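You operate a simulated robot arm through the tools that you are given. There is no shell and no other tool.

You are at the controls of a simulated two-armed robot. One attempt, no reset.

Task
Reset the teal fence to LONG; hold the small pink bin against it.
Fine: raise the yellow bar to the top first, turn the fence handwheel, slide the bin up to the fence, push the bar onto it; the other small bins and the lift stay.

Only the result counts: the job must be done as asked and must still hold three seconds after the hand-in. Knocking over, shifting, dropping, spilling or breaking anything else fails it.

Robot
Two 6-joint arms with two-finger parallel grippers on one trunk that stands fixed in place. Base frame: the origin is at the foot of the trunk, x ahead of it, y to its left, z up; the work surface is at about z = 0.8. Lengths are in m, angles in degrees, forces in N, time in s.
The left shoulder is at [-0.077, 0.177, 0.832], the right one opposite. With the tool pointing down near the work surface each hand reaches from about 0.1 to 0.72 m from the base axis, measured 20 degrees to its own side. Payload 1.57 kg a hand.
The TCP of each hand is the grasp point between the finger pads, 0.03 m short of the fingertips. In the tool frame z runs along the fingers and y along their closing line. The gripper opens to 0.08 m. The fingers are 0.017 m wide and 0.012 m thick; the gripper's body (0.04 by 0.082 m) begins 0.08 m behind the TCP.
Orientation is told as [roll, pitch, yaw] about the base's x, y, z axes, in that order, counted from this pose: with the fingers straight down and closing along the base's y, the tool's x points along the base's -x, its y along +y and its z along -z.

Tools
- The arms move only by the tool move_arm. It takes "left_moves", "right_moves" or both (then of equal length, played together; a hand with none holds still); each is a list of rows, each an object of numbers (a shift or turn left out is 0, a gripper value left out holds the last): "dx", "dy", "dz": the shift along the base's x, y, z in mm; "rx", "ry", "rz": the turn, a rotation vector about the base's x, y, z in degrees; "claw": the finger opening in mm, from 0 to 80. In form: [{"dx": .., "dy": .., "dz": .., "rx": .., "ry": .., "rz": .., "claw": ..}, ...]. A call has 1 to 20 rows; each row shifts and turns the commanded pose from where the row before left it. Rows are played at 5 a second. More than 0.05 m and 8.6 degrees between two rows, or a gripper value outside its range, and nothing of the call is played. Where a pose cannot be reached the arm comes as near as it can. A force on the tool above 60 N (or 10 N above the force at the start of the call, whichever is more), or a blocked arm, ends the call early, and 0.2 s more pass. The fingers move at their own pace (about 0.072 m/s each) and stop on an object; they squeeze with about 33 N. The grip force told is the motor's: it shows also when the fingers shut on nothing. Time passes only in rows, and 0.2 s behind the last, so rows that do not move let the fingers close. The reply holds the time, the measured pose of the TCP, the force on the tool along the base axes, the opening and the grip force, in the units named above and with some noise, with the torque about the TCP (base axes, N m) and any sound that the robot's microphone picked up.
- Cameras (640 x 400 px; columns grow to the right, rows downward): "scene" is now at [0.0275, -0.0403, 1.5488]; the picture's right is [-0.40, -0.92, 0.00], its down [-0.70, 0.31, -0.64] and it looks along [0.59, -0.26, -0.77] (base axes); focal length 326 px, centre (320, 200). "left" rides on the left gripper at [0.072, 0.007, -0.122] in its tool frame; the picture's right is [-0.09, 1.00, 0.00], its down [-0.84, -0.08, -0.54] and it looks along [-0.54, -0.05, 0.84] (tool axes); focal length 238 px, centre (320, 200). "right" rides on the right gripper at [0.072, -0.007, -0.122] in its tool frame; the picture's right is [0.09, 1.00, 0.00], its down [-0.84, 0.08, -0.54] and it looks along [-0.54, 0.05, 0.84] (tool axes); focal length 238 px, centre (320, 200). There is no depth. A picture from a camera that has moved, and an enlarged one, comes with that camera's place and axes in the base frame and with its lens. The place of the scene camera against the robot may be out by one fixed shift of up to 0.012 m in any direction.
- grab_frame(camera): a new picture of that camera. The clock stands still meanwhile.
- move_column(by): moves the trunk up (or, below 0, down) by that many m; the arms and the scene camera ride with it, the base frame stays. It gives what a move gives, with no picture.
- aim_head(pan, tilt): turns the head with the scene camera to pan (to the left, within 143 degrees either way) and tilt (down, from -29 to 69), counted from straight ahead of the robot (the tilt from the chest, where the trunk bows). It gives what a move gives.
- zoom(camera, box): a new picture of the part [left, top, right, bottom] of that camera's present view, enlarged. The clock stands still meanwhile.
- finish_job(): hands the job in; it is judged then, once.

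Places have to be worked out from the pictures, the camera data and where the tool is seen. Open the grippers and draw the arms clear of the work before you hand the job in, unless the task says otherwise.

The tools are called after "Emit:" by a JSON object that holds its "name" and its "arguments". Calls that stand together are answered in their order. move_arm: Moves the arms, as the interface text tells. Its arguments: {"type":"object","properties":{"left_moves":{"type":"array","items":{"type":"object","properties":{"dx":{"type":"number"},"dy":{"type":"number"},"dz":{"type":"number"},"rx":{"type":"number"},"ry":{"type":"number"},"rz":{"type":"number"},"claw":{"type":"number"}}}},"right_moves":{"type":"array","items":{"type":"object","properties":{"dx":{"type":"number"},"dy":{"type":"number"},"dz":{"type":"number"},"rx":{"type":"number"},"ry":{"type":"number"},"rz":{"type":"number"},"claw":{"type":"number"}}}}},"required":[]} The other tools are called the same way: move_column (by) moves the trunk up or down; aim_head (pan, tilt) turns the head that bears the scene camera; grab_frame (camera) takes a picture; zoom (camera, box) takes an enlarged picture of a part of a camera's view; finish_job () hands the job in.

At the start:

```text
time_s: 0.0
left_tool_pos: [0.5061, 0.1686, 1.1159]
left_ee_rot: [-0.1, 0.0, 0.0]
left_ft_force: [0.2, -0.4, 0.2]
left_wrist_torque: [-0.01, 0.03, 0.0]
left_width: 0.0802
left_grasp_force: 0.0
right_tool_pos: [0.4549, -0.2512, 1.1777]
right_ee_rot: [0.0, 0.0, 0.0]
right_ft_force: [0.2, -1.0, 0.4]
right_wrist_torque: [-0.01, -0.01, 0.01]
right_width: 0.0801
right_grasp_force: 0.0
trunk travel left (down, up): [-0.275, 0.053]
head pan, tilt (commanded): [-23.8, 50.1]
```

scene: 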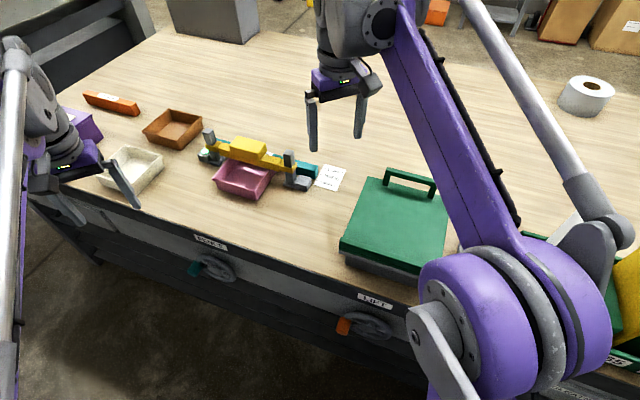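
right: 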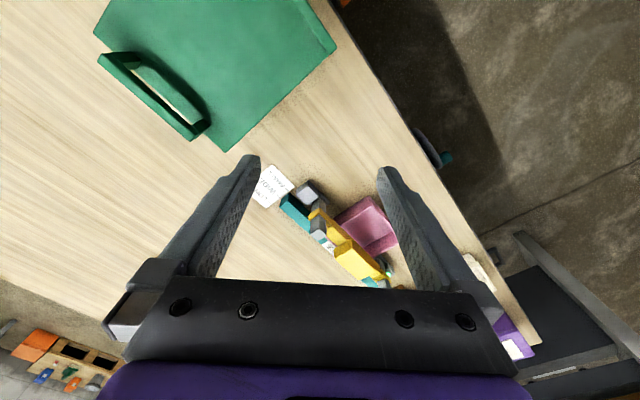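
left: 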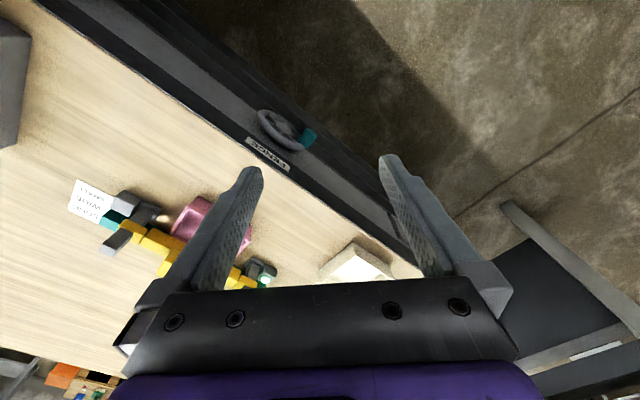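

I'll look closer at the fixture, labels and handwheels before moving anything.

Emit:
{"name": "zoom", "arguments": {"camera": "scene", "box": [180, 110, 360, 222]}}

Emit:
{"name": "zoom", "arguments": {"camera": "scene", "box": [170, 220, 410, 370]}}

Emit:
{"name": "zoom", "arguments": {"camera": "right", "box": [220, 140, 420, 300]}}

Emit:
{"name": "zoom", "arguments": {"camera": "left", "box": [60, 90, 340, 290]}}

```text
3.56 times, centred on (270, 166) of scene
camera zoom: at [0.0275, -0.0403, 1.5488], right [-0.4, -0.92, 0.0], down [-0.7, 0.31, -0.64], along [0.59, -0.26, -0.77], focal length 1159 px, centre (498, 321)
```

zoom: 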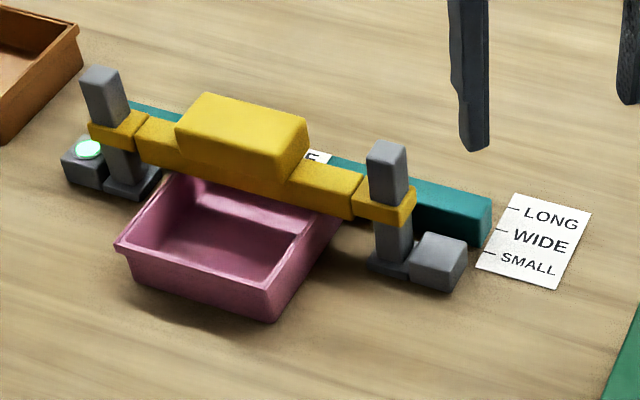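

```text
2.67 times, centred on (290, 295) of scene
camera zoom: at [0.0275, -0.0403, 1.5488], right [-0.4, -0.92, 0.0], down [-0.7, 0.31, -0.64], along [0.59, -0.26, -0.77], focal length 869 px, centre (400, -53)
```

zoom: 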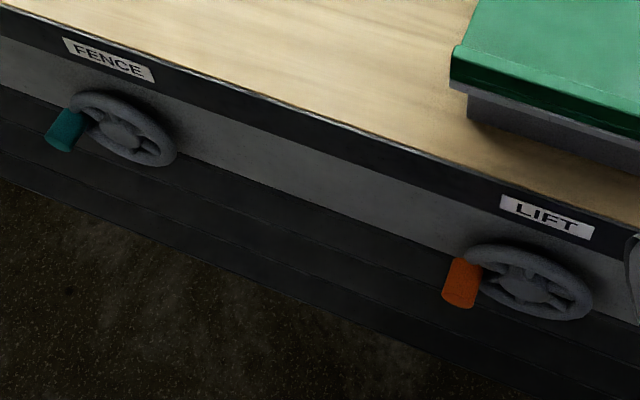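

```text
2.50 times, centred on (320, 220) of right
camera zoom: at [0.3828, -0.2583, 1.3], right [-0.09, 1.0, 0.0], down [0.84, 0.08, 0.54], along [0.54, 0.05, -0.84], focal length 596 px, centre (320, 150)
```

zoom: 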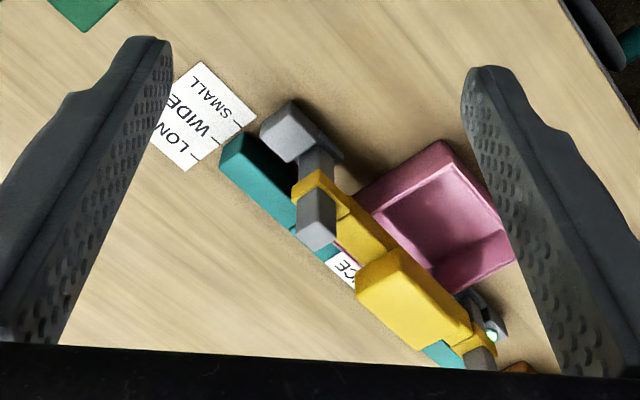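

```text
2.00 times, centred on (200, 190) of left
camera zoom: at [0.4335, 0.1758, 1.2383], right [0.09, 1.0, 0.0], down [0.84, -0.08, 0.54], along [0.54, -0.05, -0.84], focal length 477 px, centre (560, 220)
```

zoom: 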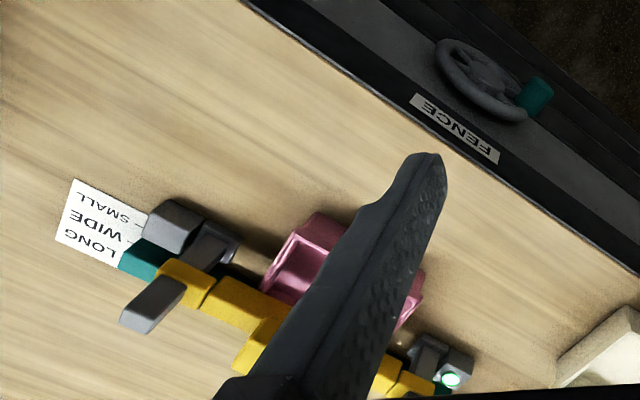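

The table's front edge runs at 45° to my base frame, with the fixture around x≈0.7, y≈-0.1 and the FENCE wheel around (0.59, 0.06, 0.64). I'll zoom in tighter on the scale, the bar and the wheel to get exact positions.

Emit:
{"name": "zoom", "arguments": {"camera": "scene", "box": [270, 140, 350, 190]}}

Emit:
{"name": "zoom", "arguments": {"camera": "scene", "box": [190, 120, 270, 170]}}

Emit:
{"name": "zoom", "arguments": {"camera": "scene", "box": [175, 230, 255, 290]}}

Emit:
{"name": "zoom", "arguments": {"camera": "left", "box": [230, 90, 350, 190]}}

Emit:
{"name": "zoom", "arguments": {"camera": "right", "box": [250, 150, 350, 250]}}

```text
8.00 times, centred on (310, 165) of scene
camera zoom: at [0.0275, -0.0403, 1.5488], right [-0.4, -0.92, 0.0], down [-0.7, 0.31, -0.64], along [0.59, -0.26, -0.77], focal length 2608 px, centre (400, 480)
```

zoom: 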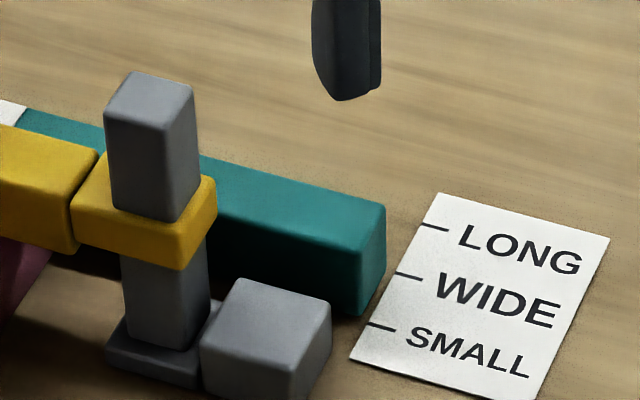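

```text
8.00 times, centred on (230, 145) of scene
camera zoom: at [0.0275, -0.0403, 1.5488], right [-0.4, -0.92, 0.0], down [-0.7, 0.31, -0.64], along [0.59, -0.26, -0.77], focal length 2608 px, centre (1040, 640)
```

zoom: 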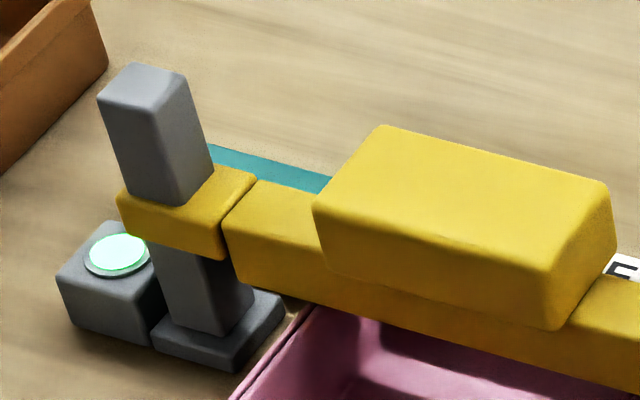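

```text
6.67 times, centred on (215, 260) of scene
camera zoom: at [0.0275, -0.0403, 1.5488], right [-0.4, -0.92, 0.0], down [-0.7, 0.31, -0.64], along [0.59, -0.26, -0.77], focal length 2173 px, centre (1020, -200)
```

zoom: 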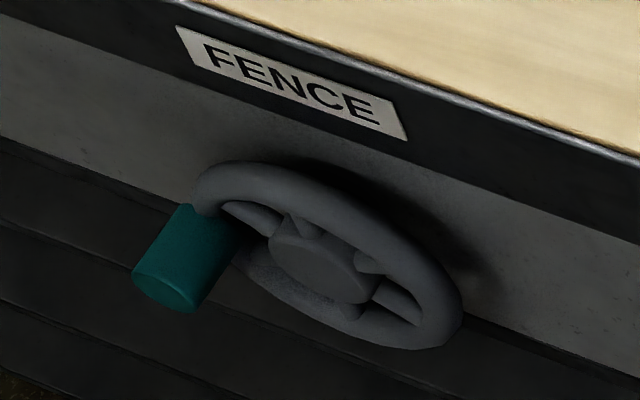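

```text
4.00 times, centred on (290, 140) of left
camera zoom: at [0.4335, 0.1758, 1.2383], right [0.09, 1.0, 0.0], down [0.84, -0.08, 0.54], along [0.54, -0.05, -0.84], focal length 953 px, centre (440, 440)
```

zoom: 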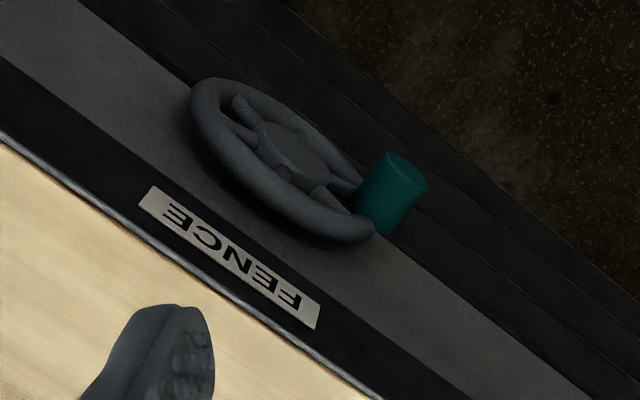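

```text
4.00 times, centred on (300, 200) of right
camera zoom: at [0.3828, -0.2583, 1.3], right [-0.09, 1.0, 0.0], down [0.84, 0.08, 0.54], along [0.54, 0.05, -0.84], focal length 953 px, centre (400, 200)
```

zoom: 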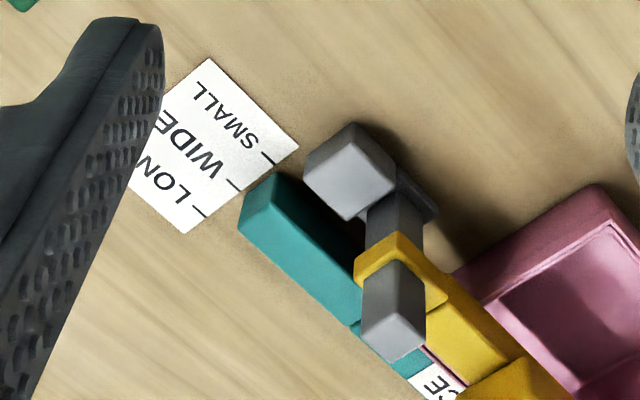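

The fence's front face sits near the SMALL tick, and its wheel handle is at about 9 o'clock. I'll yaw the left hand to -45° so its camera looks square onto the bench front and I can measure.

Emit:
{"name": "move_arm", "arguments": {"left_moves": [{"rz": -7.5}, {"rz": -7.5}, {"rz": -7.5}, {"rz": -7.5}, {"rz": -7.5}, {"rz": -7.5}]}}

Emit:
{"name": "grab_frame", "arguments": {"camera": "left"}}

```text
time_s: 1.4
left_tool_pos: [0.5058, 0.1683, 1.1154]
left_ee_rot: [0.1, -0.1, -45.1]
left_ft_force: [0.1, 0.0, 1.1]
left_wrist_torque: [0.01, -0.01, -0.03]
left_width: 0.0799
left_grasp_force: 0.0
right_tool_pos: [0.4531, -0.2508, 1.1766]
right_ee_rot: [0.0, 0.0, -0.1]
right_ft_force: [0.1, -0.3, -1.1]
right_wrist_torque: [-0.02, 0.03, -0.03]
right_width: 0.0799
right_grasp_force: 0.0
trunk travel left (down, up): [-0.275, 0.053]
head pan, tilt (commanded): [-23.8, 50.1]
```

```text
taken
camera left: at [0.4596, 0.2247, 1.2384], right [0.77, 0.64, 0.0], down [0.54, -0.65, 0.54], along [0.35, -0.42, -0.84], focal length 238 px, centre (320, 200)
```

left: 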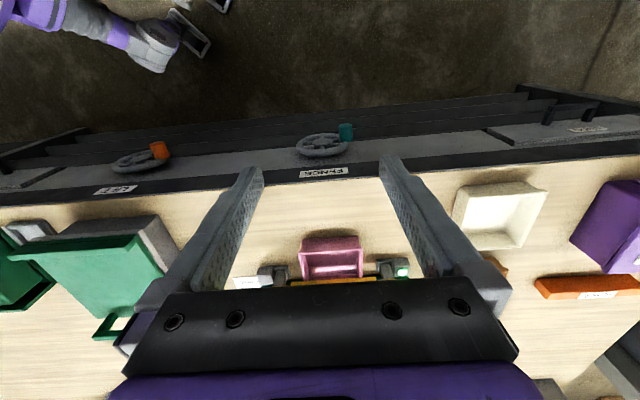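

The left camera now looks square at the front, though the gripper covers the fixture. I'll zoom on the wheel and fixture here, then step forward for a better look.

Emit:
{"name": "zoom", "arguments": {"camera": "left", "box": [270, 110, 370, 190]}}

Emit:
{"name": "zoom", "arguments": {"camera": "left", "box": [220, 220, 440, 300]}}

Emit:
{"name": "move_arm", "arguments": {"left_moves": [{"dx": 25, "dy": -25}, {"dx": 25, "dy": -25}, {"dx": 25, "dy": -25}, {"dx": 25, "dy": -25}]}}

Emit:
{"name": "grab_frame", "arguments": {"camera": "left"}}

Emit:
{"name": "grab_frame", "arguments": {"camera": "scene"}}

```text
5.00 times, centred on (320, 150) of left
camera zoom: at [0.4596, 0.2247, 1.2384], right [0.77, 0.64, 0.0], down [0.54, -0.65, 0.54], along [0.35, -0.42, -0.84], focal length 1192 px, centre (320, 450)
```

zoom: 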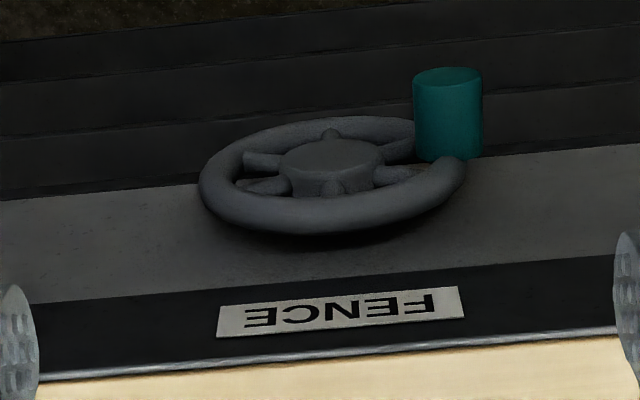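

```text
2.91 times, centred on (330, 260) of left
camera zoom: at [0.4596, 0.2247, 1.2384], right [0.77, 0.64, 0.0], down [0.54, -0.65, 0.54], along [0.35, -0.42, -0.84], focal length 693 px, centre (291, 26)
```

zoom: 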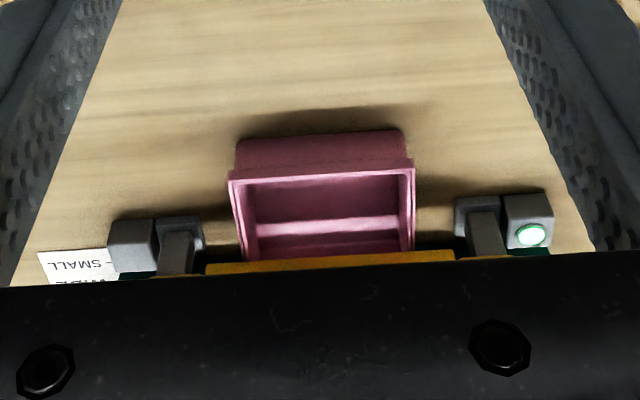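

```text
time_s: 2.4
left_tool_pos: [0.5926, 0.0766, 1.1145]
left_ee_rot: [0.1, 0.0, -44.9]
left_ft_force: [-0.5, -0.5, 0.4]
left_wrist_torque: [-0.01, 0.01, -0.03]
left_width: 0.0799
left_grasp_force: 0.0
left hand out of reach, approached as far as the arm can: row 4
right_tool_pos: [0.4549, -0.2525, 1.1782]
right_ee_rot: [0.0, -0.1, 0.0]
right_ft_force: [0.0, 0.0, 0.8]
right_wrist_torque: [0.02, 0.01, 0.01]
right_width: 0.0799
right_grasp_force: 0.2
trunk travel left (down, up): [-0.275, 0.053]
head pan, tilt (commanded): [-23.8, 50.1]
```

```text
taken
camera left: at [0.5469, 0.1327, 1.2366], right [0.77, 0.64, 0.0], down [0.54, -0.65, 0.54], along [0.35, -0.42, -0.84], focal length 238 px, centre (320, 200)
```

left: 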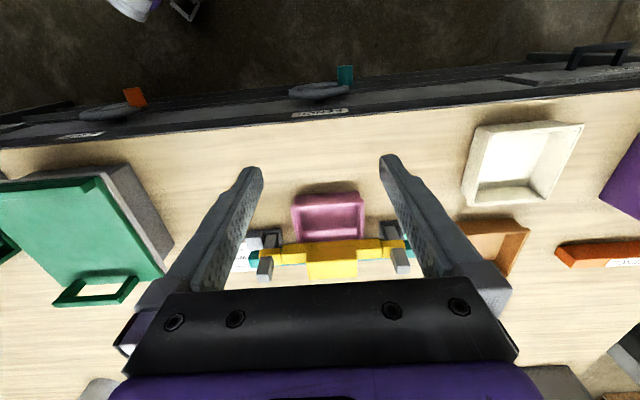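

```text
taken
camera scene: at [0.0275, -0.0402, 1.5488], right [-0.4, -0.92, 0.0], down [-0.7, 0.31, -0.64], along [0.59, -0.26, -0.77], focal length 326 px, centre (320, 200)
```

scene: 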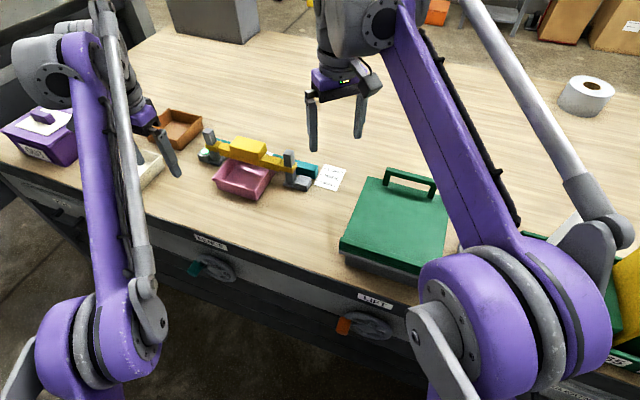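

Now the fixture is visible from above. I'll zoom in on it here.

Emit:
{"name": "zoom", "arguments": {"camera": "left", "box": [220, 180, 440, 290]}}

Emit:
{"name": "zoom", "arguments": {"camera": "left", "box": [270, 60, 370, 120]}}

Emit:
{"name": "zoom", "arguments": {"camera": "scene", "box": [190, 110, 350, 210]}}

```text
2.91 times, centred on (330, 235) of left
camera zoom: at [0.5469, 0.1327, 1.2366], right [0.77, 0.64, 0.0], down [0.54, -0.65, 0.54], along [0.35, -0.42, -0.84], focal length 693 px, centre (291, 98)
```

zoom: 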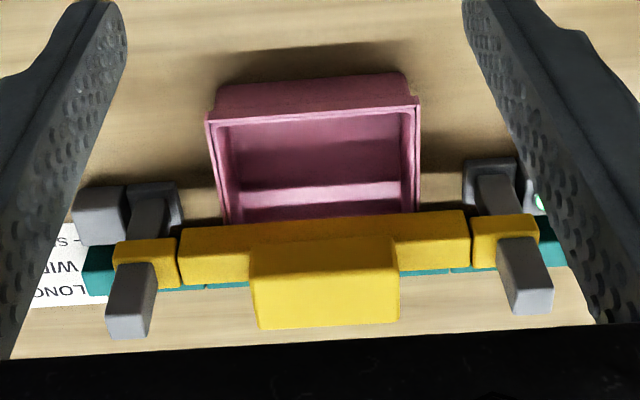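

```text
6.40 times, centred on (320, 90) of left
camera zoom: at [0.5469, 0.1327, 1.2366], right [0.77, 0.64, 0.0], down [0.54, -0.65, 0.54], along [0.35, -0.42, -0.84], focal length 1525 px, centre (320, 904)
```

zoom: 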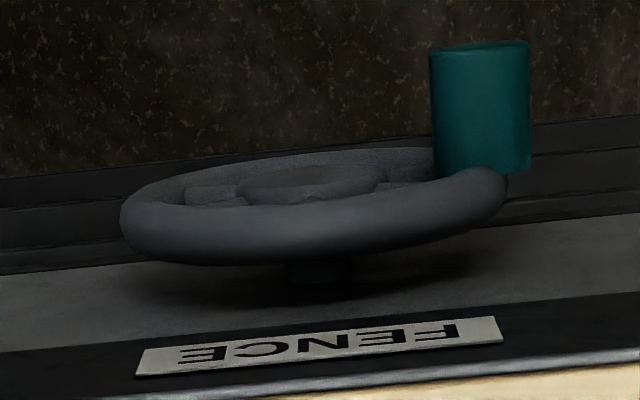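

```text
4.00 times, centred on (270, 160) of scene
camera zoom: at [0.0275, -0.0402, 1.5488], right [-0.4, -0.92, 0.0], down [-0.7, 0.31, -0.64], along [0.59, -0.26, -0.77], focal length 1304 px, centre (520, 360)
```

zoom: 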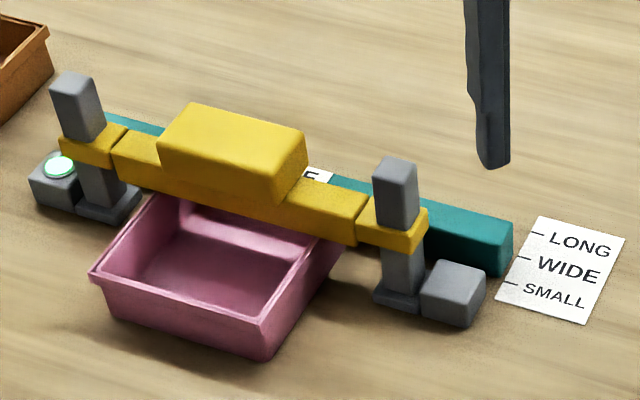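

I'll take tighter zooms of the fixture ends and block from both cameras to triangulate.

Emit:
{"name": "zoom", "arguments": {"camera": "left", "box": [236, 222, 306, 302]}}

Emit:
{"name": "zoom", "arguments": {"camera": "left", "box": [290, 185, 370, 285]}}

Emit:
{"name": "zoom", "arguments": {"camera": "left", "box": [365, 215, 435, 295]}}

Emit:
{"name": "zoom", "arguments": {"camera": "scene", "box": [195, 120, 275, 180]}}

Emit:
{"name": "zoom", "arguments": {"camera": "scene", "box": [265, 140, 345, 200]}}

Emit:
{"name": "zoom", "arguments": {"camera": "scene", "box": [205, 150, 285, 210]}}

Emit:
{"name": "grab_frame", "arguments": {"camera": "right"}}

```text
5.00 times, centred on (271, 262) of left
camera zoom: at [0.5469, 0.1327, 1.2366], right [0.77, 0.64, 0.0], down [0.54, -0.65, 0.54], along [0.35, -0.42, -0.84], focal length 1192 px, centre (565, -110)
```

zoom: 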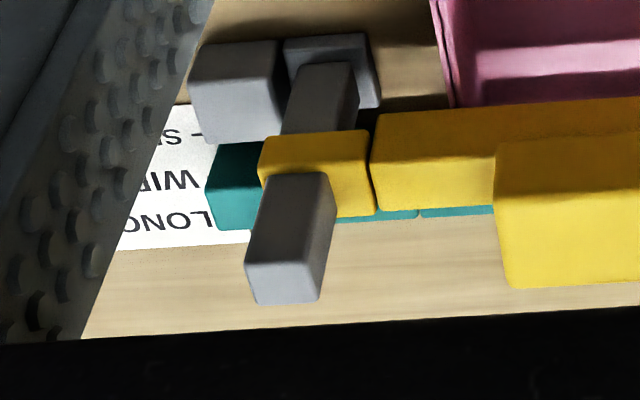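

```text
4.00 times, centred on (330, 235) of left
camera zoom: at [0.5469, 0.1327, 1.2366], right [0.77, 0.64, 0.0], down [0.54, -0.65, 0.54], along [0.35, -0.42, -0.84], focal length 953 px, centre (280, 60)
```

zoom: 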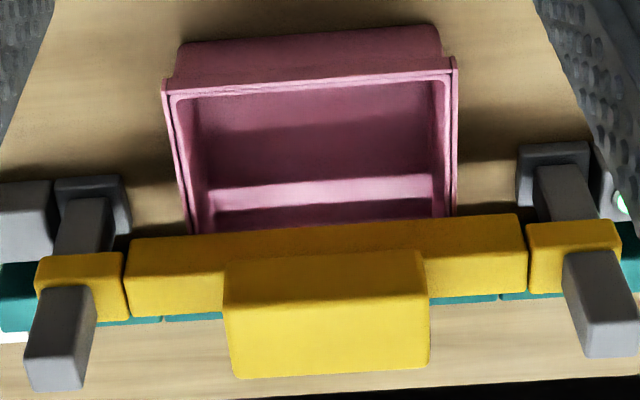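

```text
5.00 times, centred on (400, 255) of left
camera zoom: at [0.5469, 0.1327, 1.2366], right [0.77, 0.64, 0.0], down [0.54, -0.65, 0.54], along [0.35, -0.42, -0.84], focal length 1192 px, centre (-80, -75)
```

zoom: 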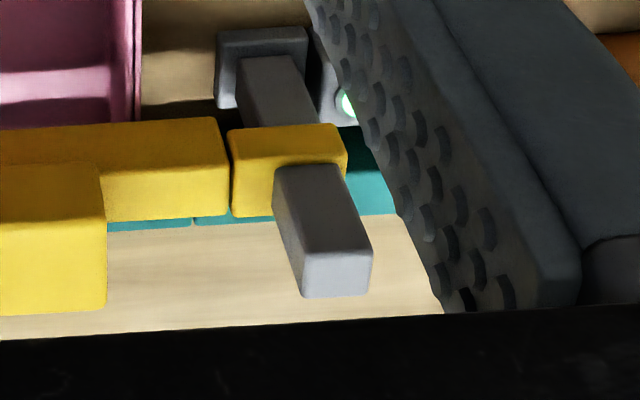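

```text
6.67 times, centred on (235, 150) of scene
camera zoom: at [0.0275, -0.0402, 1.5488], right [-0.4, -0.92, 0.0], down [-0.7, 0.31, -0.64], along [0.59, -0.26, -0.77], focal length 2173 px, centre (887, 533)
```

zoom: 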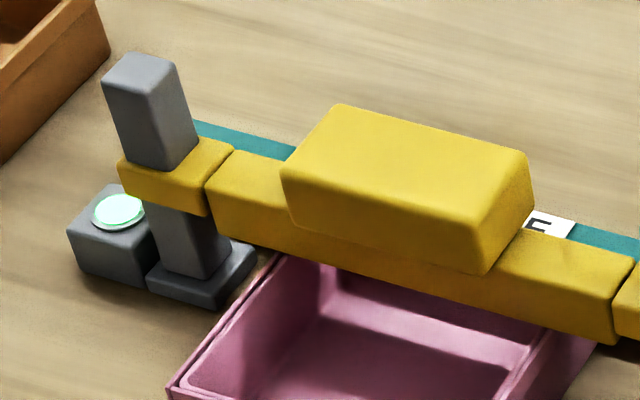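

```text
6.67 times, centred on (305, 170) of scene
camera zoom: at [0.0275, -0.0402, 1.5488], right [-0.4, -0.92, 0.0], down [-0.7, 0.31, -0.64], along [0.59, -0.26, -0.77], focal length 2173 px, centre (420, 400)
```

zoom: 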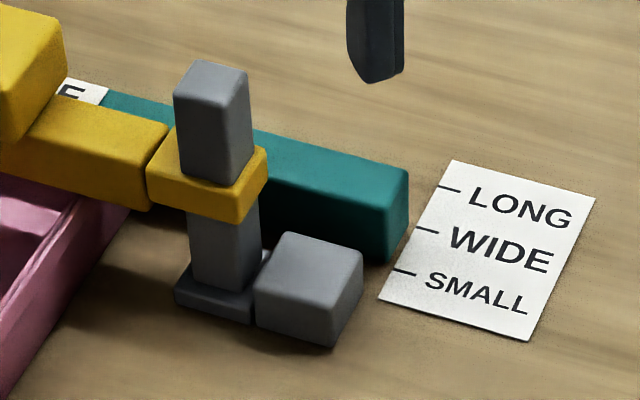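

```text
6.67 times, centred on (245, 180) of scene
camera zoom: at [0.0275, -0.0402, 1.5488], right [-0.4, -0.92, 0.0], down [-0.7, 0.31, -0.64], along [0.59, -0.26, -0.77], focal length 2173 px, centre (820, 333)
```

zoom: 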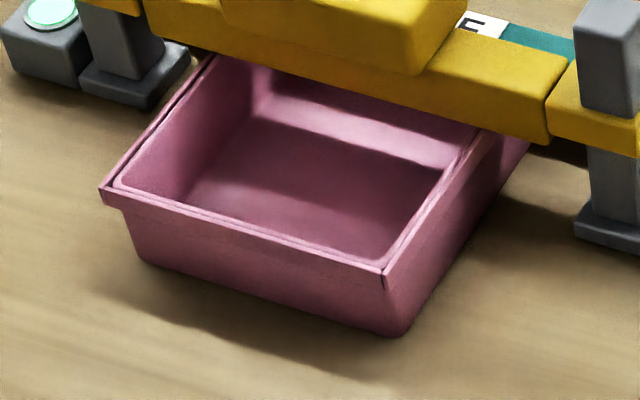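

```text
taken
camera right: at [0.3829, -0.2583, 1.3001], right [-0.09, 1.0, 0.0], down [0.84, 0.08, 0.54], along [0.54, 0.05, -0.84], focal length 238 px, centre (320, 200)
```

right: 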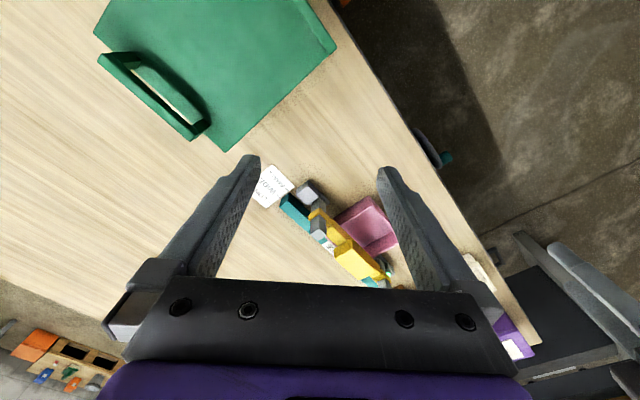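

I've triangulated everything in bench coordinates (s along the edge, w into the bench):

| Feature | s (m) | w (m) | z (m) |
|---|---|---|---|
| Posts | 0.336 / 0.612 | 0.668 | top 0.914 |
| Bar | – | 0.66–0.69 | 0.85–0.87 |
| Bar's block | centre 0.472 | – | top 0.894 |
| Bin | 0.40–0.547 | front 0.56 | – |
| Fence ticks | – | 0.70 / 0.73 / 0.76 | – |

The wheel hub is at about (0.591, 0.074, 0.66). Next I'll pull the left arm back and pitch the right hand forward so it can straddle the bar.

Emit:
{"name": "move_arm", "arguments": {"left_moves": [{"dx": -29, "dy": 37}, {"dx": -29, "dy": 37}, {"dx": -29, "dy": 37}, {"dx": -29, "dy": 37}, {"dx": -29, "dy": 37}, {"dx": -29, "dy": 37}]}}

Emit:
{"name": "move_arm", "arguments": {"right_moves": [{"ry": -8}, {"ry": -8}, {"ry": -8}, {"ry": -8}, {"ry": -8}, {"ry": -8}, {"ry": -8}, {"ry": -8}, {"ry": -8}]}}

```text
time_s: 3.8
left_tool_pos: [0.4171, 0.3006, 1.1138]
left_ee_rot: [0.0, -0.1, -44.9]
left_ft_force: [0.4, 0.4, -0.6]
left_wrist_torque: [0.02, 0.0, -0.01]
left_width: 0.0801
left_grasp_force: 0.0
right_tool_pos: [0.4525, -0.2503, 1.1768]
right_ee_rot: [0.1, -0.1, 0.0]
right_ft_force: [-0.1, -0.8, -0.3]
right_wrist_torque: [0.0, -0.02, 0.02]
right_width: 0.0803
right_grasp_force: 0.0
trunk travel left (down, up): [-0.275, 0.053]
head pan, tilt (commanded): [-23.8, 50.1]
```

```text
time_s: 5.8
left_tool_pos: [0.4183, 0.2991, 1.1131]
left_ee_rot: [0.0, 0.0, -45.1]
left_ft_force: [0.4, -0.4, -0.5]
left_wrist_torque: [0.0, 0.04, -0.01]
left_width: 0.0798
left_grasp_force: 0.0
right_tool_pos: [0.454, -0.251, 1.1769]
right_ee_rot: [-0.2, -72.1, 0.2]
right_ft_force: [0.6, -0.8, 0.6]
right_wrist_torque: [0.02, -0.02, 0.01]
right_width: 0.0801
right_grasp_force: 0.1
trunk travel left (down, up): [-0.275, 0.053]
head pan, tilt (commanded): [-23.8, 50.1]
```

The pitch is done at -72°. Now I'll yaw to face the bench and roll the hand 90° so the fingers open vertically.

Emit:
{"name": "move_arm", "arguments": {"right_moves": [{"rz": -7.5}, {"rz": -7.5}, {"rz": -7.5}, {"rz": -7.5}, {"rz": -7.5}, {"rz": -7.5}]}}

Emit:
{"name": "move_arm", "arguments": {"right_moves": [{"rx": 5.5, "ry": -5.5, "rz": -2.53}, {"rx": 5.5, "ry": -5.5, "rz": -2.53}, {"rx": 5.5, "ry": -5.5, "rz": -2.53}, {"rx": 5.5, "ry": -5.5, "rz": -2.53}, {"rx": 5.5, "ry": -5.5, "rz": -2.53}, {"rx": 5.5, "ry": -5.5, "rz": -2.53}, {"rx": 5.5, "ry": -5.5, "rz": -2.53}, {"rx": 5.5, "ry": -5.5, "rz": -2.53}, {"rx": 5.5, "ry": -5.5, "rz": -2.53}, {"rx": 5.5, "ry": -5.5, "rz": -2.53}, {"rx": 5.5, "ry": -5.5, "rz": -2.53}]}}

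Emit:
{"name": "grab_frame", "arguments": {"camera": "right"}}

Emit:
{"name": "grab_frame", "arguments": {"camera": "scene"}}

```text
time_s: 7.2
left_tool_pos: [0.4193, 0.299, 1.114]
left_ee_rot: [-0.1, 0.0, -45.0]
left_ft_force: [-0.1, 0.1, -0.1]
left_wrist_torque: [-0.02, 0.01, 0.02]
left_width: 0.0801
left_grasp_force: 0.1
right_tool_pos: [0.4513, -0.2476, 1.165]
right_ee_rot: [0.1, -68.7, -35.5]
right_ft_force: [-0.1, -0.2, 0.8]
right_wrist_torque: [0.0, 0.03, -0.01]
right_width: 0.0799
right_grasp_force: 0.1
right hand out of reach, approached as far as the arm can: row 2, 3
trunk travel left (down, up): [-0.275, 0.053]
head pan, tilt (commanded): [-23.8, 50.1]
```

```text
time_s: 9.6
left_tool_pos: [0.4177, 0.2993, 1.1122]
left_ee_rot: [-0.1, 0.1, -45.0]
left_ft_force: [0.0, 0.4, 0.3]
left_wrist_torque: [0.01, 0.0, 0.02]
left_width: 0.0799
left_grasp_force: 0.1
right_tool_pos: [0.4538, -0.255, 1.1656]
right_ee_rot: [79.2, -9.1, -128.8]
right_ft_force: [0.9, -0.8, 0.6]
right_wrist_torque: [0.01, 0.0, -0.01]
right_width: 0.0801
right_grasp_force: 0.0
right hand out of reach, approached as far as the arm can: row 11
trunk travel left (down, up): [-0.275, 0.053]
head pan, tilt (commanded): [-23.8, 50.1]
```

```text
taken
camera right: at [0.4051, -0.1217, 1.1709], right [0.3, 0.07, 0.95], down [-0.9, -0.3, 0.31], along [0.31, -0.95, -0.02], focal length 238 px, centre (320, 200)
```

right: 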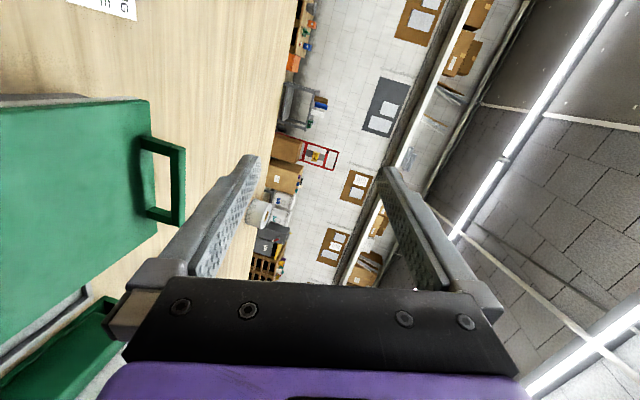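

```text
taken
camera scene: at [0.0274, -0.0403, 1.5488], right [-0.4, -0.92, 0.0], down [-0.7, 0.31, -0.64], along [0.59, -0.26, -0.77], focal length 326 px, centre (320, 200)
```

scene: 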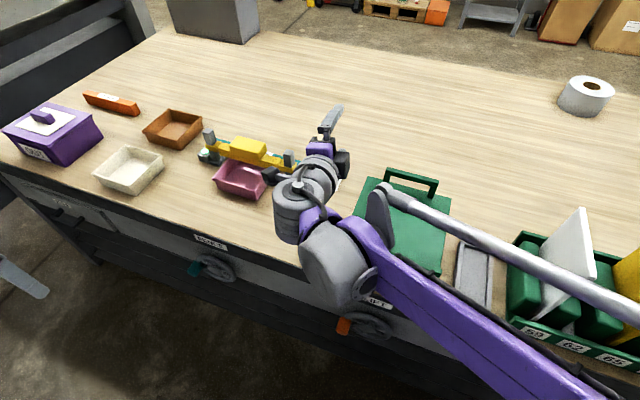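

The roll lands near target, with the last row at a joint or reach limit at this height. I'll move forward and down toward a standoff at about s=0.378, w=0.56, z=0.95 and re-check orientation there.

Emit:
{"name": "move_arm", "arguments": {"right_moves": [{"dx": 26, "dy": 16, "dz": -27}, {"dx": 26, "dy": 16, "dz": -27}, {"dx": 26, "dy": 16, "dz": -27}, {"dx": 26, "dy": 16, "dz": -27}, {"dx": 26, "dy": 16, "dz": -27}, {"dx": 26, "dy": 16, "dz": -27}]}}

Emit:
{"name": "grab_frame", "arguments": {"camera": "right"}}

Emit:
{"name": "grab_frame", "arguments": {"camera": "scene"}}

```text
time_s: 11.0
left_tool_pos: [0.42, 0.2991, 1.1117]
left_ee_rot: [-0.1, 0.1, -45.0]
left_ft_force: [0.1, 0.9, 0.2]
left_wrist_torque: [0.0, 0.02, 0.0]
left_width: 0.0801
left_grasp_force: 0.0
right_tool_pos: [0.6088, -0.1582, 1.002]
right_ee_rot: [78.8, -9.7, -128.6]
right_ft_force: [0.2, -1.0, -0.3]
right_wrist_torque: [0.0, 0.0, 0.0]
right_width: 0.0801
right_grasp_force: 0.0
trunk travel left (down, up): [-0.275, 0.053]
head pan, tilt (commanded): [-23.8, 50.1]
```

```text
taken
camera right: at [0.5615, -0.0258, 1.0064], right [0.31, 0.08, 0.95], down [-0.9, -0.3, 0.32], along [0.31, -0.95, -0.02], focal length 238 px, centre (320, 200)
```

right: 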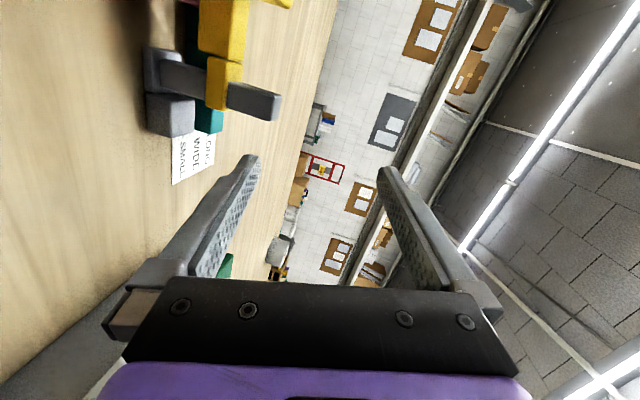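

```text
taken
camera scene: at [0.0287, -0.0398, 1.5488], right [-0.4, -0.92, 0.0], down [-0.7, 0.31, -0.64], along [0.59, -0.26, -0.77], focal length 326 px, centre (320, 200)
```

scene: 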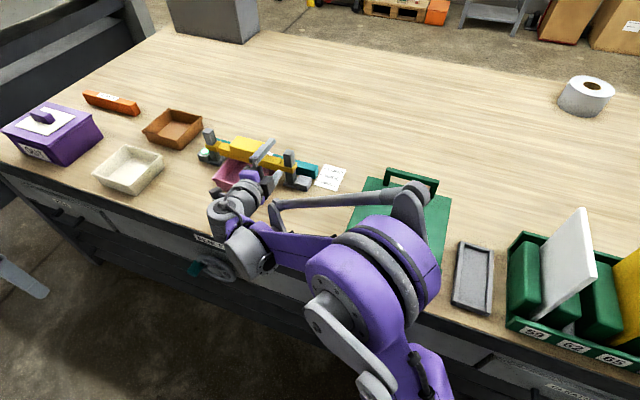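

The hand is at about w=0.54, z=1.0. It's tilted roughly 10° off, so I'll correct the orientation and shift along the bench to s≈0.378, staying high.

Emit:
{"name": "move_arm", "arguments": {"right_moves": [{"rx": 3.86, "ry": -2.91, "rz": -3.2, "dx": 15, "dy": 15}, {"rx": 3.86, "ry": -2.91, "rz": -3.2, "dx": 15, "dy": 15}, {"dx": 12, "dy": 12, "dz": -20}]}}

Emit:
{"name": "grab_frame", "arguments": {"camera": "right"}}

Emit:
{"name": "zoom", "arguments": {"camera": "scene", "box": [180, 110, 360, 222]}}

```text
time_s: 11.8
left_tool_pos: [0.419, 0.2997, 1.1124]
left_ee_rot: [0.0, -0.1, -45.0]
left_ft_force: [-0.2, -0.1, 0.1]
left_wrist_torque: [0.02, 0.0, 0.0]
left_width: 0.08
left_grasp_force: 0.0
right_tool_pos: [0.6584, -0.138, 0.9798]
right_ee_rot: [73.4, -7.3, -132.1]
right_ft_force: [-0.3, 0.6, -0.3]
right_wrist_torque: [-0.01, -0.01, -0.03]
right_width: 0.0798
right_grasp_force: 0.1
right hand out of reach, approached as far as the arm can: row 1, 2
trunk travel left (down, up): [-0.275, 0.053]
head pan, tilt (commanded): [-23.8, 50.1]
```

```text
taken
camera right: at [0.6199, -0.0036, 1.0003], right [0.35, -0.03, 0.93], down [-0.91, -0.26, 0.34], along [0.23, -0.97, -0.12], focal length 238 px, centre (320, 200)
```

right: 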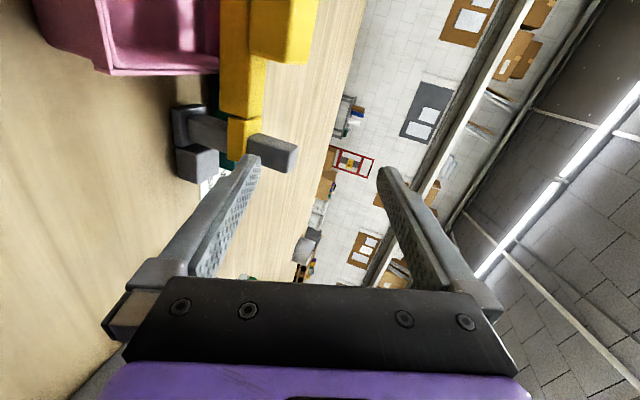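

```text
3.56 times, centred on (270, 166) of scene
camera zoom: at [0.0285, -0.0396, 1.5488], right [-0.4, -0.92, 0.0], down [-0.7, 0.31, -0.64], along [0.59, -0.26, -0.77], focal length 1159 px, centre (498, 321)
```

zoom: 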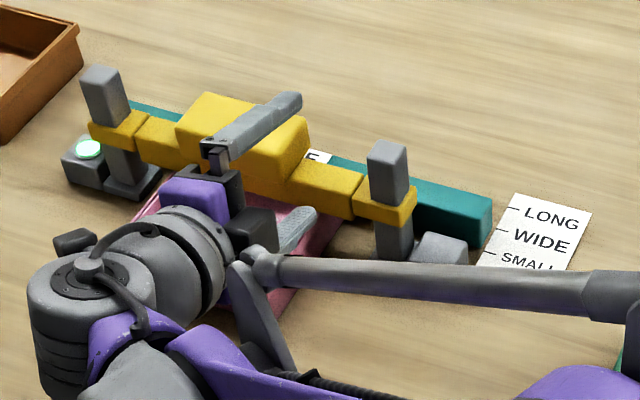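

The hand faces the bench squarely now, sloped about 16° down. I'll narrow the claw to 50 mm and descend in front of the bar segment between the bin and the right post.

Emit:
{"name": "move_arm", "arguments": {"right_moves": [{"dx": 6, "dz": -30, "claw": 50}, {"dx": 6, "dz": -30}, {"dx": 5, "dz": -30}]}}

Emit:
{"name": "grab_frame", "arguments": {"camera": "right"}}

Emit:
{"name": "zoom", "arguments": {"camera": "scene", "box": [200, 120, 340, 210]}}

```text
time_s: 12.6
left_tool_pos: [0.4192, 0.299, 1.1126]
left_ee_rot: [0.0, 0.0, -44.9]
left_ft_force: [0.7, 1.6, -0.7]
left_wrist_torque: [0.0, 0.01, -0.02]
left_width: 0.0799
left_grasp_force: 0.1
right_tool_pos: [0.676, -0.1414, 0.8907]
right_ee_rot: [73.5, -7.3, -132.3]
right_ft_force: [0.2, 0.1, 0.5]
right_wrist_torque: [0.01, 0.0, 0.04]
right_width: 0.0497
right_grasp_force: 0.0
trunk travel left (down, up): [-0.275, 0.053]
head pan, tilt (commanded): [-23.8, 50.1]
```

```text
taken
camera right: at [0.6388, -0.0053, 0.9108], right [0.35, -0.03, 0.94], down [-0.91, -0.26, 0.33], along [0.23, -0.97, -0.12], focal length 238 px, centre (320, 200)
```

right: 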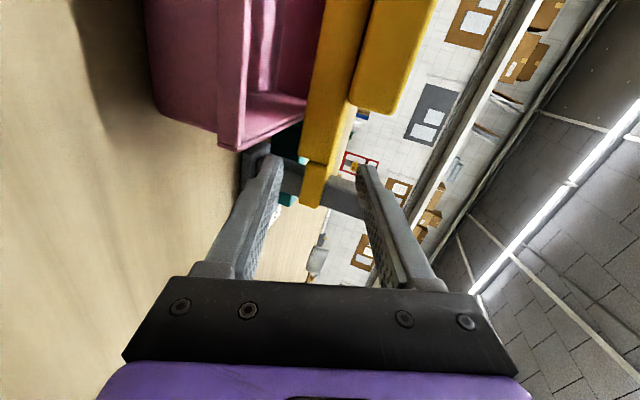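

```text
4.44 times, centred on (270, 165) of scene
camera zoom: at [0.0283, -0.0402, 1.5488], right [-0.4, -0.92, 0.0], down [-0.7, 0.31, -0.64], along [0.59, -0.26, -0.77], focal length 1449 px, centre (542, 356)
```

zoom: 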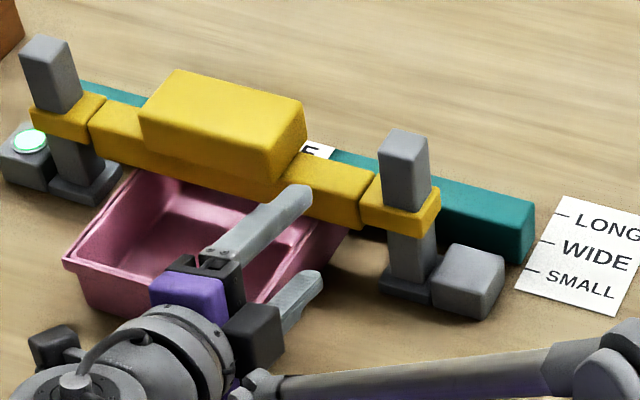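

The fingers now straddle the bar's height with the bin about 15 mm to the left of the lower finger. I'll drop to z≈0.866 and slide straight in along the bench normal.

Emit:
{"name": "move_arm", "arguments": {"right_moves": [{"dx": -2, "dy": -2, "dz": -13}, {"dz": -12}, {"dx": 10.6, "dy": -10.6}, {"dx": 10.6, "dy": -10.6}, {"dx": 10.6, "dy": -10.6}]}}

Emit:
{"name": "grab_frame", "arguments": {"camera": "right"}}

Emit:
{"name": "zoom", "arguments": {"camera": "scene", "box": [200, 120, 340, 210]}}

```text
time_s: 13.8
left_tool_pos: [0.4132, 0.303, 1.1152]
left_ee_rot: [0.2, -0.3, -44.9]
left_ft_force: [-0.2, 0.2, 0.1]
left_wrist_torque: [-0.01, 0.03, -0.04]
left_width: 0.0799
left_grasp_force: 0.1
right_tool_pos: [0.6995, -0.167, 0.8696]
right_ee_rot: [73.7, -7.2, -132.0]
right_ft_force: [-51.2, 31.4, 8.0]
right_wrist_torque: [-0.51, -0.92, -0.83]
right_width: 0.0412
right_grasp_force: 0.1
trunk travel left (down, up): [-0.275, 0.053]
head pan, tilt (commanded): [-23.8, 50.1]
```

```text
taken
camera right: at [0.6621, -0.0316, 0.8888], right [0.35, -0.03, 0.94], down [-0.91, -0.26, 0.33], along [0.24, -0.96, -0.12], focal length 238 px, centre (320, 200)
```

right: 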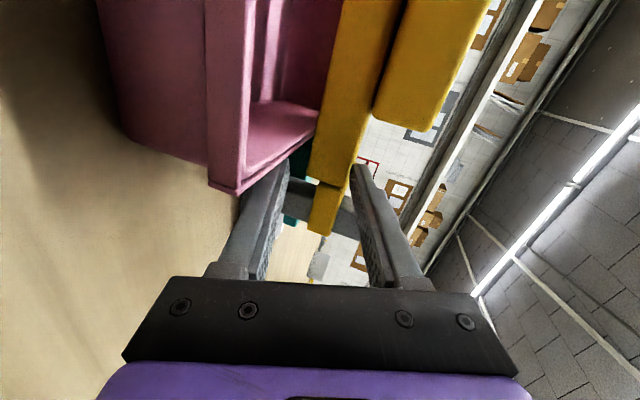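

```text
4.44 times, centred on (270, 165) of scene
camera zoom: at [0.02, -0.0357, 1.5488], right [-0.4, -0.92, 0.0], down [-0.7, 0.31, -0.65], along [0.59, -0.26, -0.76], focal length 1449 px, centre (542, 356)
```

zoom: 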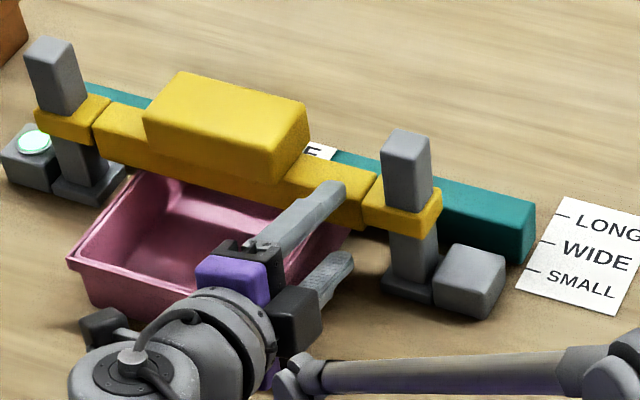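

Contact: 60 N, and the fingers were squeezed from 50 to 41 mm. The upper finger tip looks to be hitting the bar's front, so the bar top is higher than I estimated. Backing straight off.

Emit:
{"name": "move_arm", "arguments": {"right_moves": [{"dx": -10.6, "dy": 10.6}, {"dx": -10.6, "dy": 10.6}, {"dx": -7, "dy": 7}]}}

Emit:
{"name": "grab_frame", "arguments": {"camera": "right"}}

Emit:
{"name": "zoom", "arguments": {"camera": "scene", "box": [200, 120, 340, 210]}}

```text
time_s: 14.6
left_tool_pos: [0.4188, 0.2984, 1.1133]
left_ee_rot: [0.0, -0.1, -45.0]
left_ft_force: [-0.1, -0.8, 0.0]
left_wrist_torque: [0.02, 0.02, -0.01]
left_width: 0.0798
left_grasp_force: 0.0
right_tool_pos: [0.6775, -0.1463, 0.8649]
right_ee_rot: [73.5, -7.3, -132.2]
right_ft_force: [-0.2, -0.5, -0.5]
right_wrist_torque: [0.02, -0.06, -0.01]
right_width: 0.0498
right_grasp_force: 0.0
trunk travel left (down, up): [-0.275, 0.053]
head pan, tilt (commanded): [-23.8, 50.1]
```

```text
taken
camera right: at [0.6399, -0.0111, 0.8855], right [0.35, -0.03, 0.94], down [-0.91, -0.26, 0.33], along [0.23, -0.97, -0.12], focal length 238 px, centre (320, 200)
```

right: 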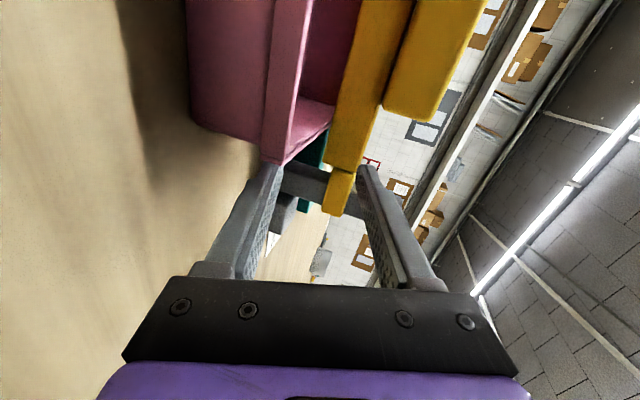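

```text
4.44 times, centred on (270, 165) of scene
camera zoom: at [0.0284, -0.0408, 1.5488], right [-0.4, -0.92, 0.0], down [-0.7, 0.31, -0.64], along [0.59, -0.26, -0.77], focal length 1449 px, centre (542, 356)
```

zoom: 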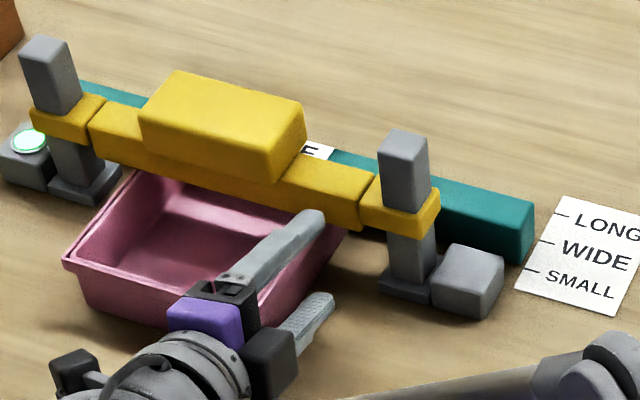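

Bar and bin are unmoved. Re-triangulating with the wrist cameras only (the scene camera is biased) gives new numbers:

- **Bar:** z 0.855–0.887, w 0.638–0.673.
- **Block:** z 0.885–0.918.
- **Bin rim:** z≈0.849, s≥0.399.

I'll open to 64 mm, rise to z=0.874, centre at s=0.382 and slide in again.

Emit:
{"name": "move_arm", "arguments": {"right_moves": [{"dx": 4.5, "dy": 4.5, "dz": 9, "claw": 64}, {}, {"dx": 8.8, "dy": -8.8}, {"dx": 8.8, "dy": -8.8}, {"dx": 8.8, "dy": -8.8}]}}

Emit:
{"name": "grab_frame", "arguments": {"camera": "right"}}

Emit:
{"name": "zoom", "arguments": {"camera": "scene", "box": [200, 120, 340, 210]}}

```text
time_s: 15.8
left_tool_pos: [0.4199, 0.2986, 1.1134]
left_ee_rot: [0.0, 0.0, -45.0]
left_ft_force: [0.6, 1.0, 0.2]
left_wrist_torque: [0.0, -0.02, 0.0]
left_width: 0.08
left_grasp_force: 0.0
right_tool_pos: [0.7076, -0.1681, 0.8754]
right_ee_rot: [73.5, -7.3, -132.2]
right_ft_force: [-0.3, -0.3, 0.6]
right_wrist_torque: [-0.02, 0.05, 0.01]
right_width: 0.0639
right_grasp_force: 0.1
trunk travel left (down, up): [-0.275, 0.053]
head pan, tilt (commanded): [-23.8, 50.1]
```

```text
taken
camera right: at [0.67, -0.0327, 0.8959], right [0.35, -0.03, 0.94], down [-0.91, -0.26, 0.33], along [0.23, -0.97, -0.12], focal length 238 px, centre (320, 200)
```

right: 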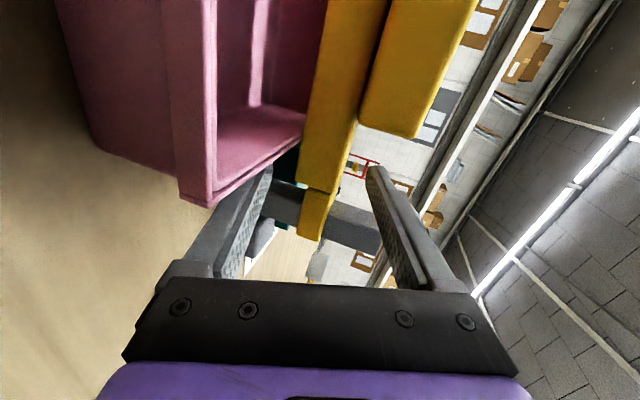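

```text
4.44 times, centred on (270, 165) of scene
camera zoom: at [0.0277, -0.0405, 1.5488], right [-0.4, -0.92, 0.0], down [-0.7, 0.31, -0.64], along [0.59, -0.26, -0.77], focal length 1449 px, centre (542, 356)
```

zoom: 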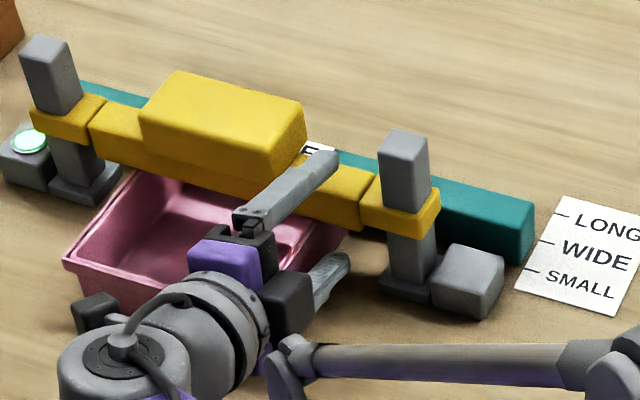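

No contact, and the fingers are now straddling the bar's front edge. I'll go 26 mm further in.

Emit:
{"name": "move_arm", "arguments": {"right_moves": [{"dx": 6.2, "dy": -6.2}, {"dx": 6.2, "dy": -6.2}, {"dx": 6, "dy": -6}]}}

Emit:
{"name": "grab_frame", "arguments": {"camera": "right"}}

Emit:
{"name": "zoom", "arguments": {"camera": "scene", "box": [200, 120, 340, 210]}}

```text
time_s: 16.6
left_tool_pos: [0.4196, 0.2991, 1.1128]
left_ee_rot: [0.0, 0.0, -45.0]
left_ft_force: [-0.1, 0.4, -0.2]
left_wrist_torque: [0.02, 0.01, 0.02]
left_width: 0.0801
left_grasp_force: 0.0
right_tool_pos: [0.7265, -0.1858, 0.876]
right_ee_rot: [73.5, -7.3, -132.2]
right_ft_force: [0.4, 0.6, 0.1]
right_wrist_torque: [0.03, -0.03, 0.03]
right_width: 0.0639
right_grasp_force: 0.0
trunk travel left (down, up): [-0.275, 0.053]
head pan, tilt (commanded): [-23.8, 50.1]
```

```text
taken
camera right: at [0.6887, -0.0508, 0.8957], right [0.35, -0.03, 0.94], down [-0.91, -0.26, 0.33], along [0.23, -0.97, -0.12], focal length 238 px, centre (320, 200)
```

right: 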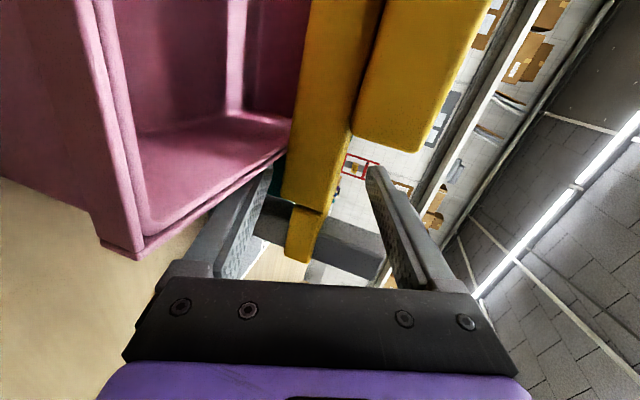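

```text
4.44 times, centred on (270, 165) of scene
camera zoom: at [0.0277, -0.0405, 1.5488], right [-0.4, -0.92, 0.0], down [-0.7, 0.31, -0.64], along [0.59, -0.26, -0.77], focal length 1449 px, centre (542, 356)
```

zoom: 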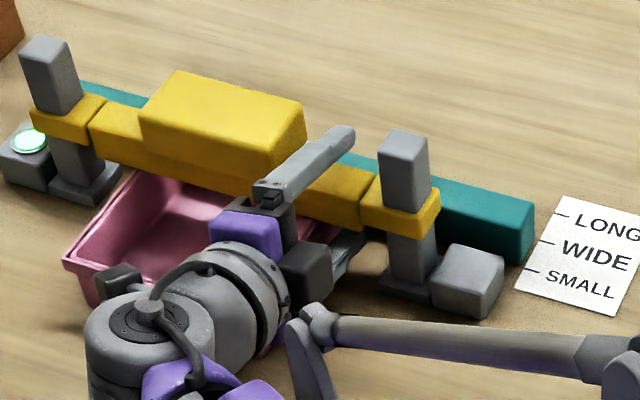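

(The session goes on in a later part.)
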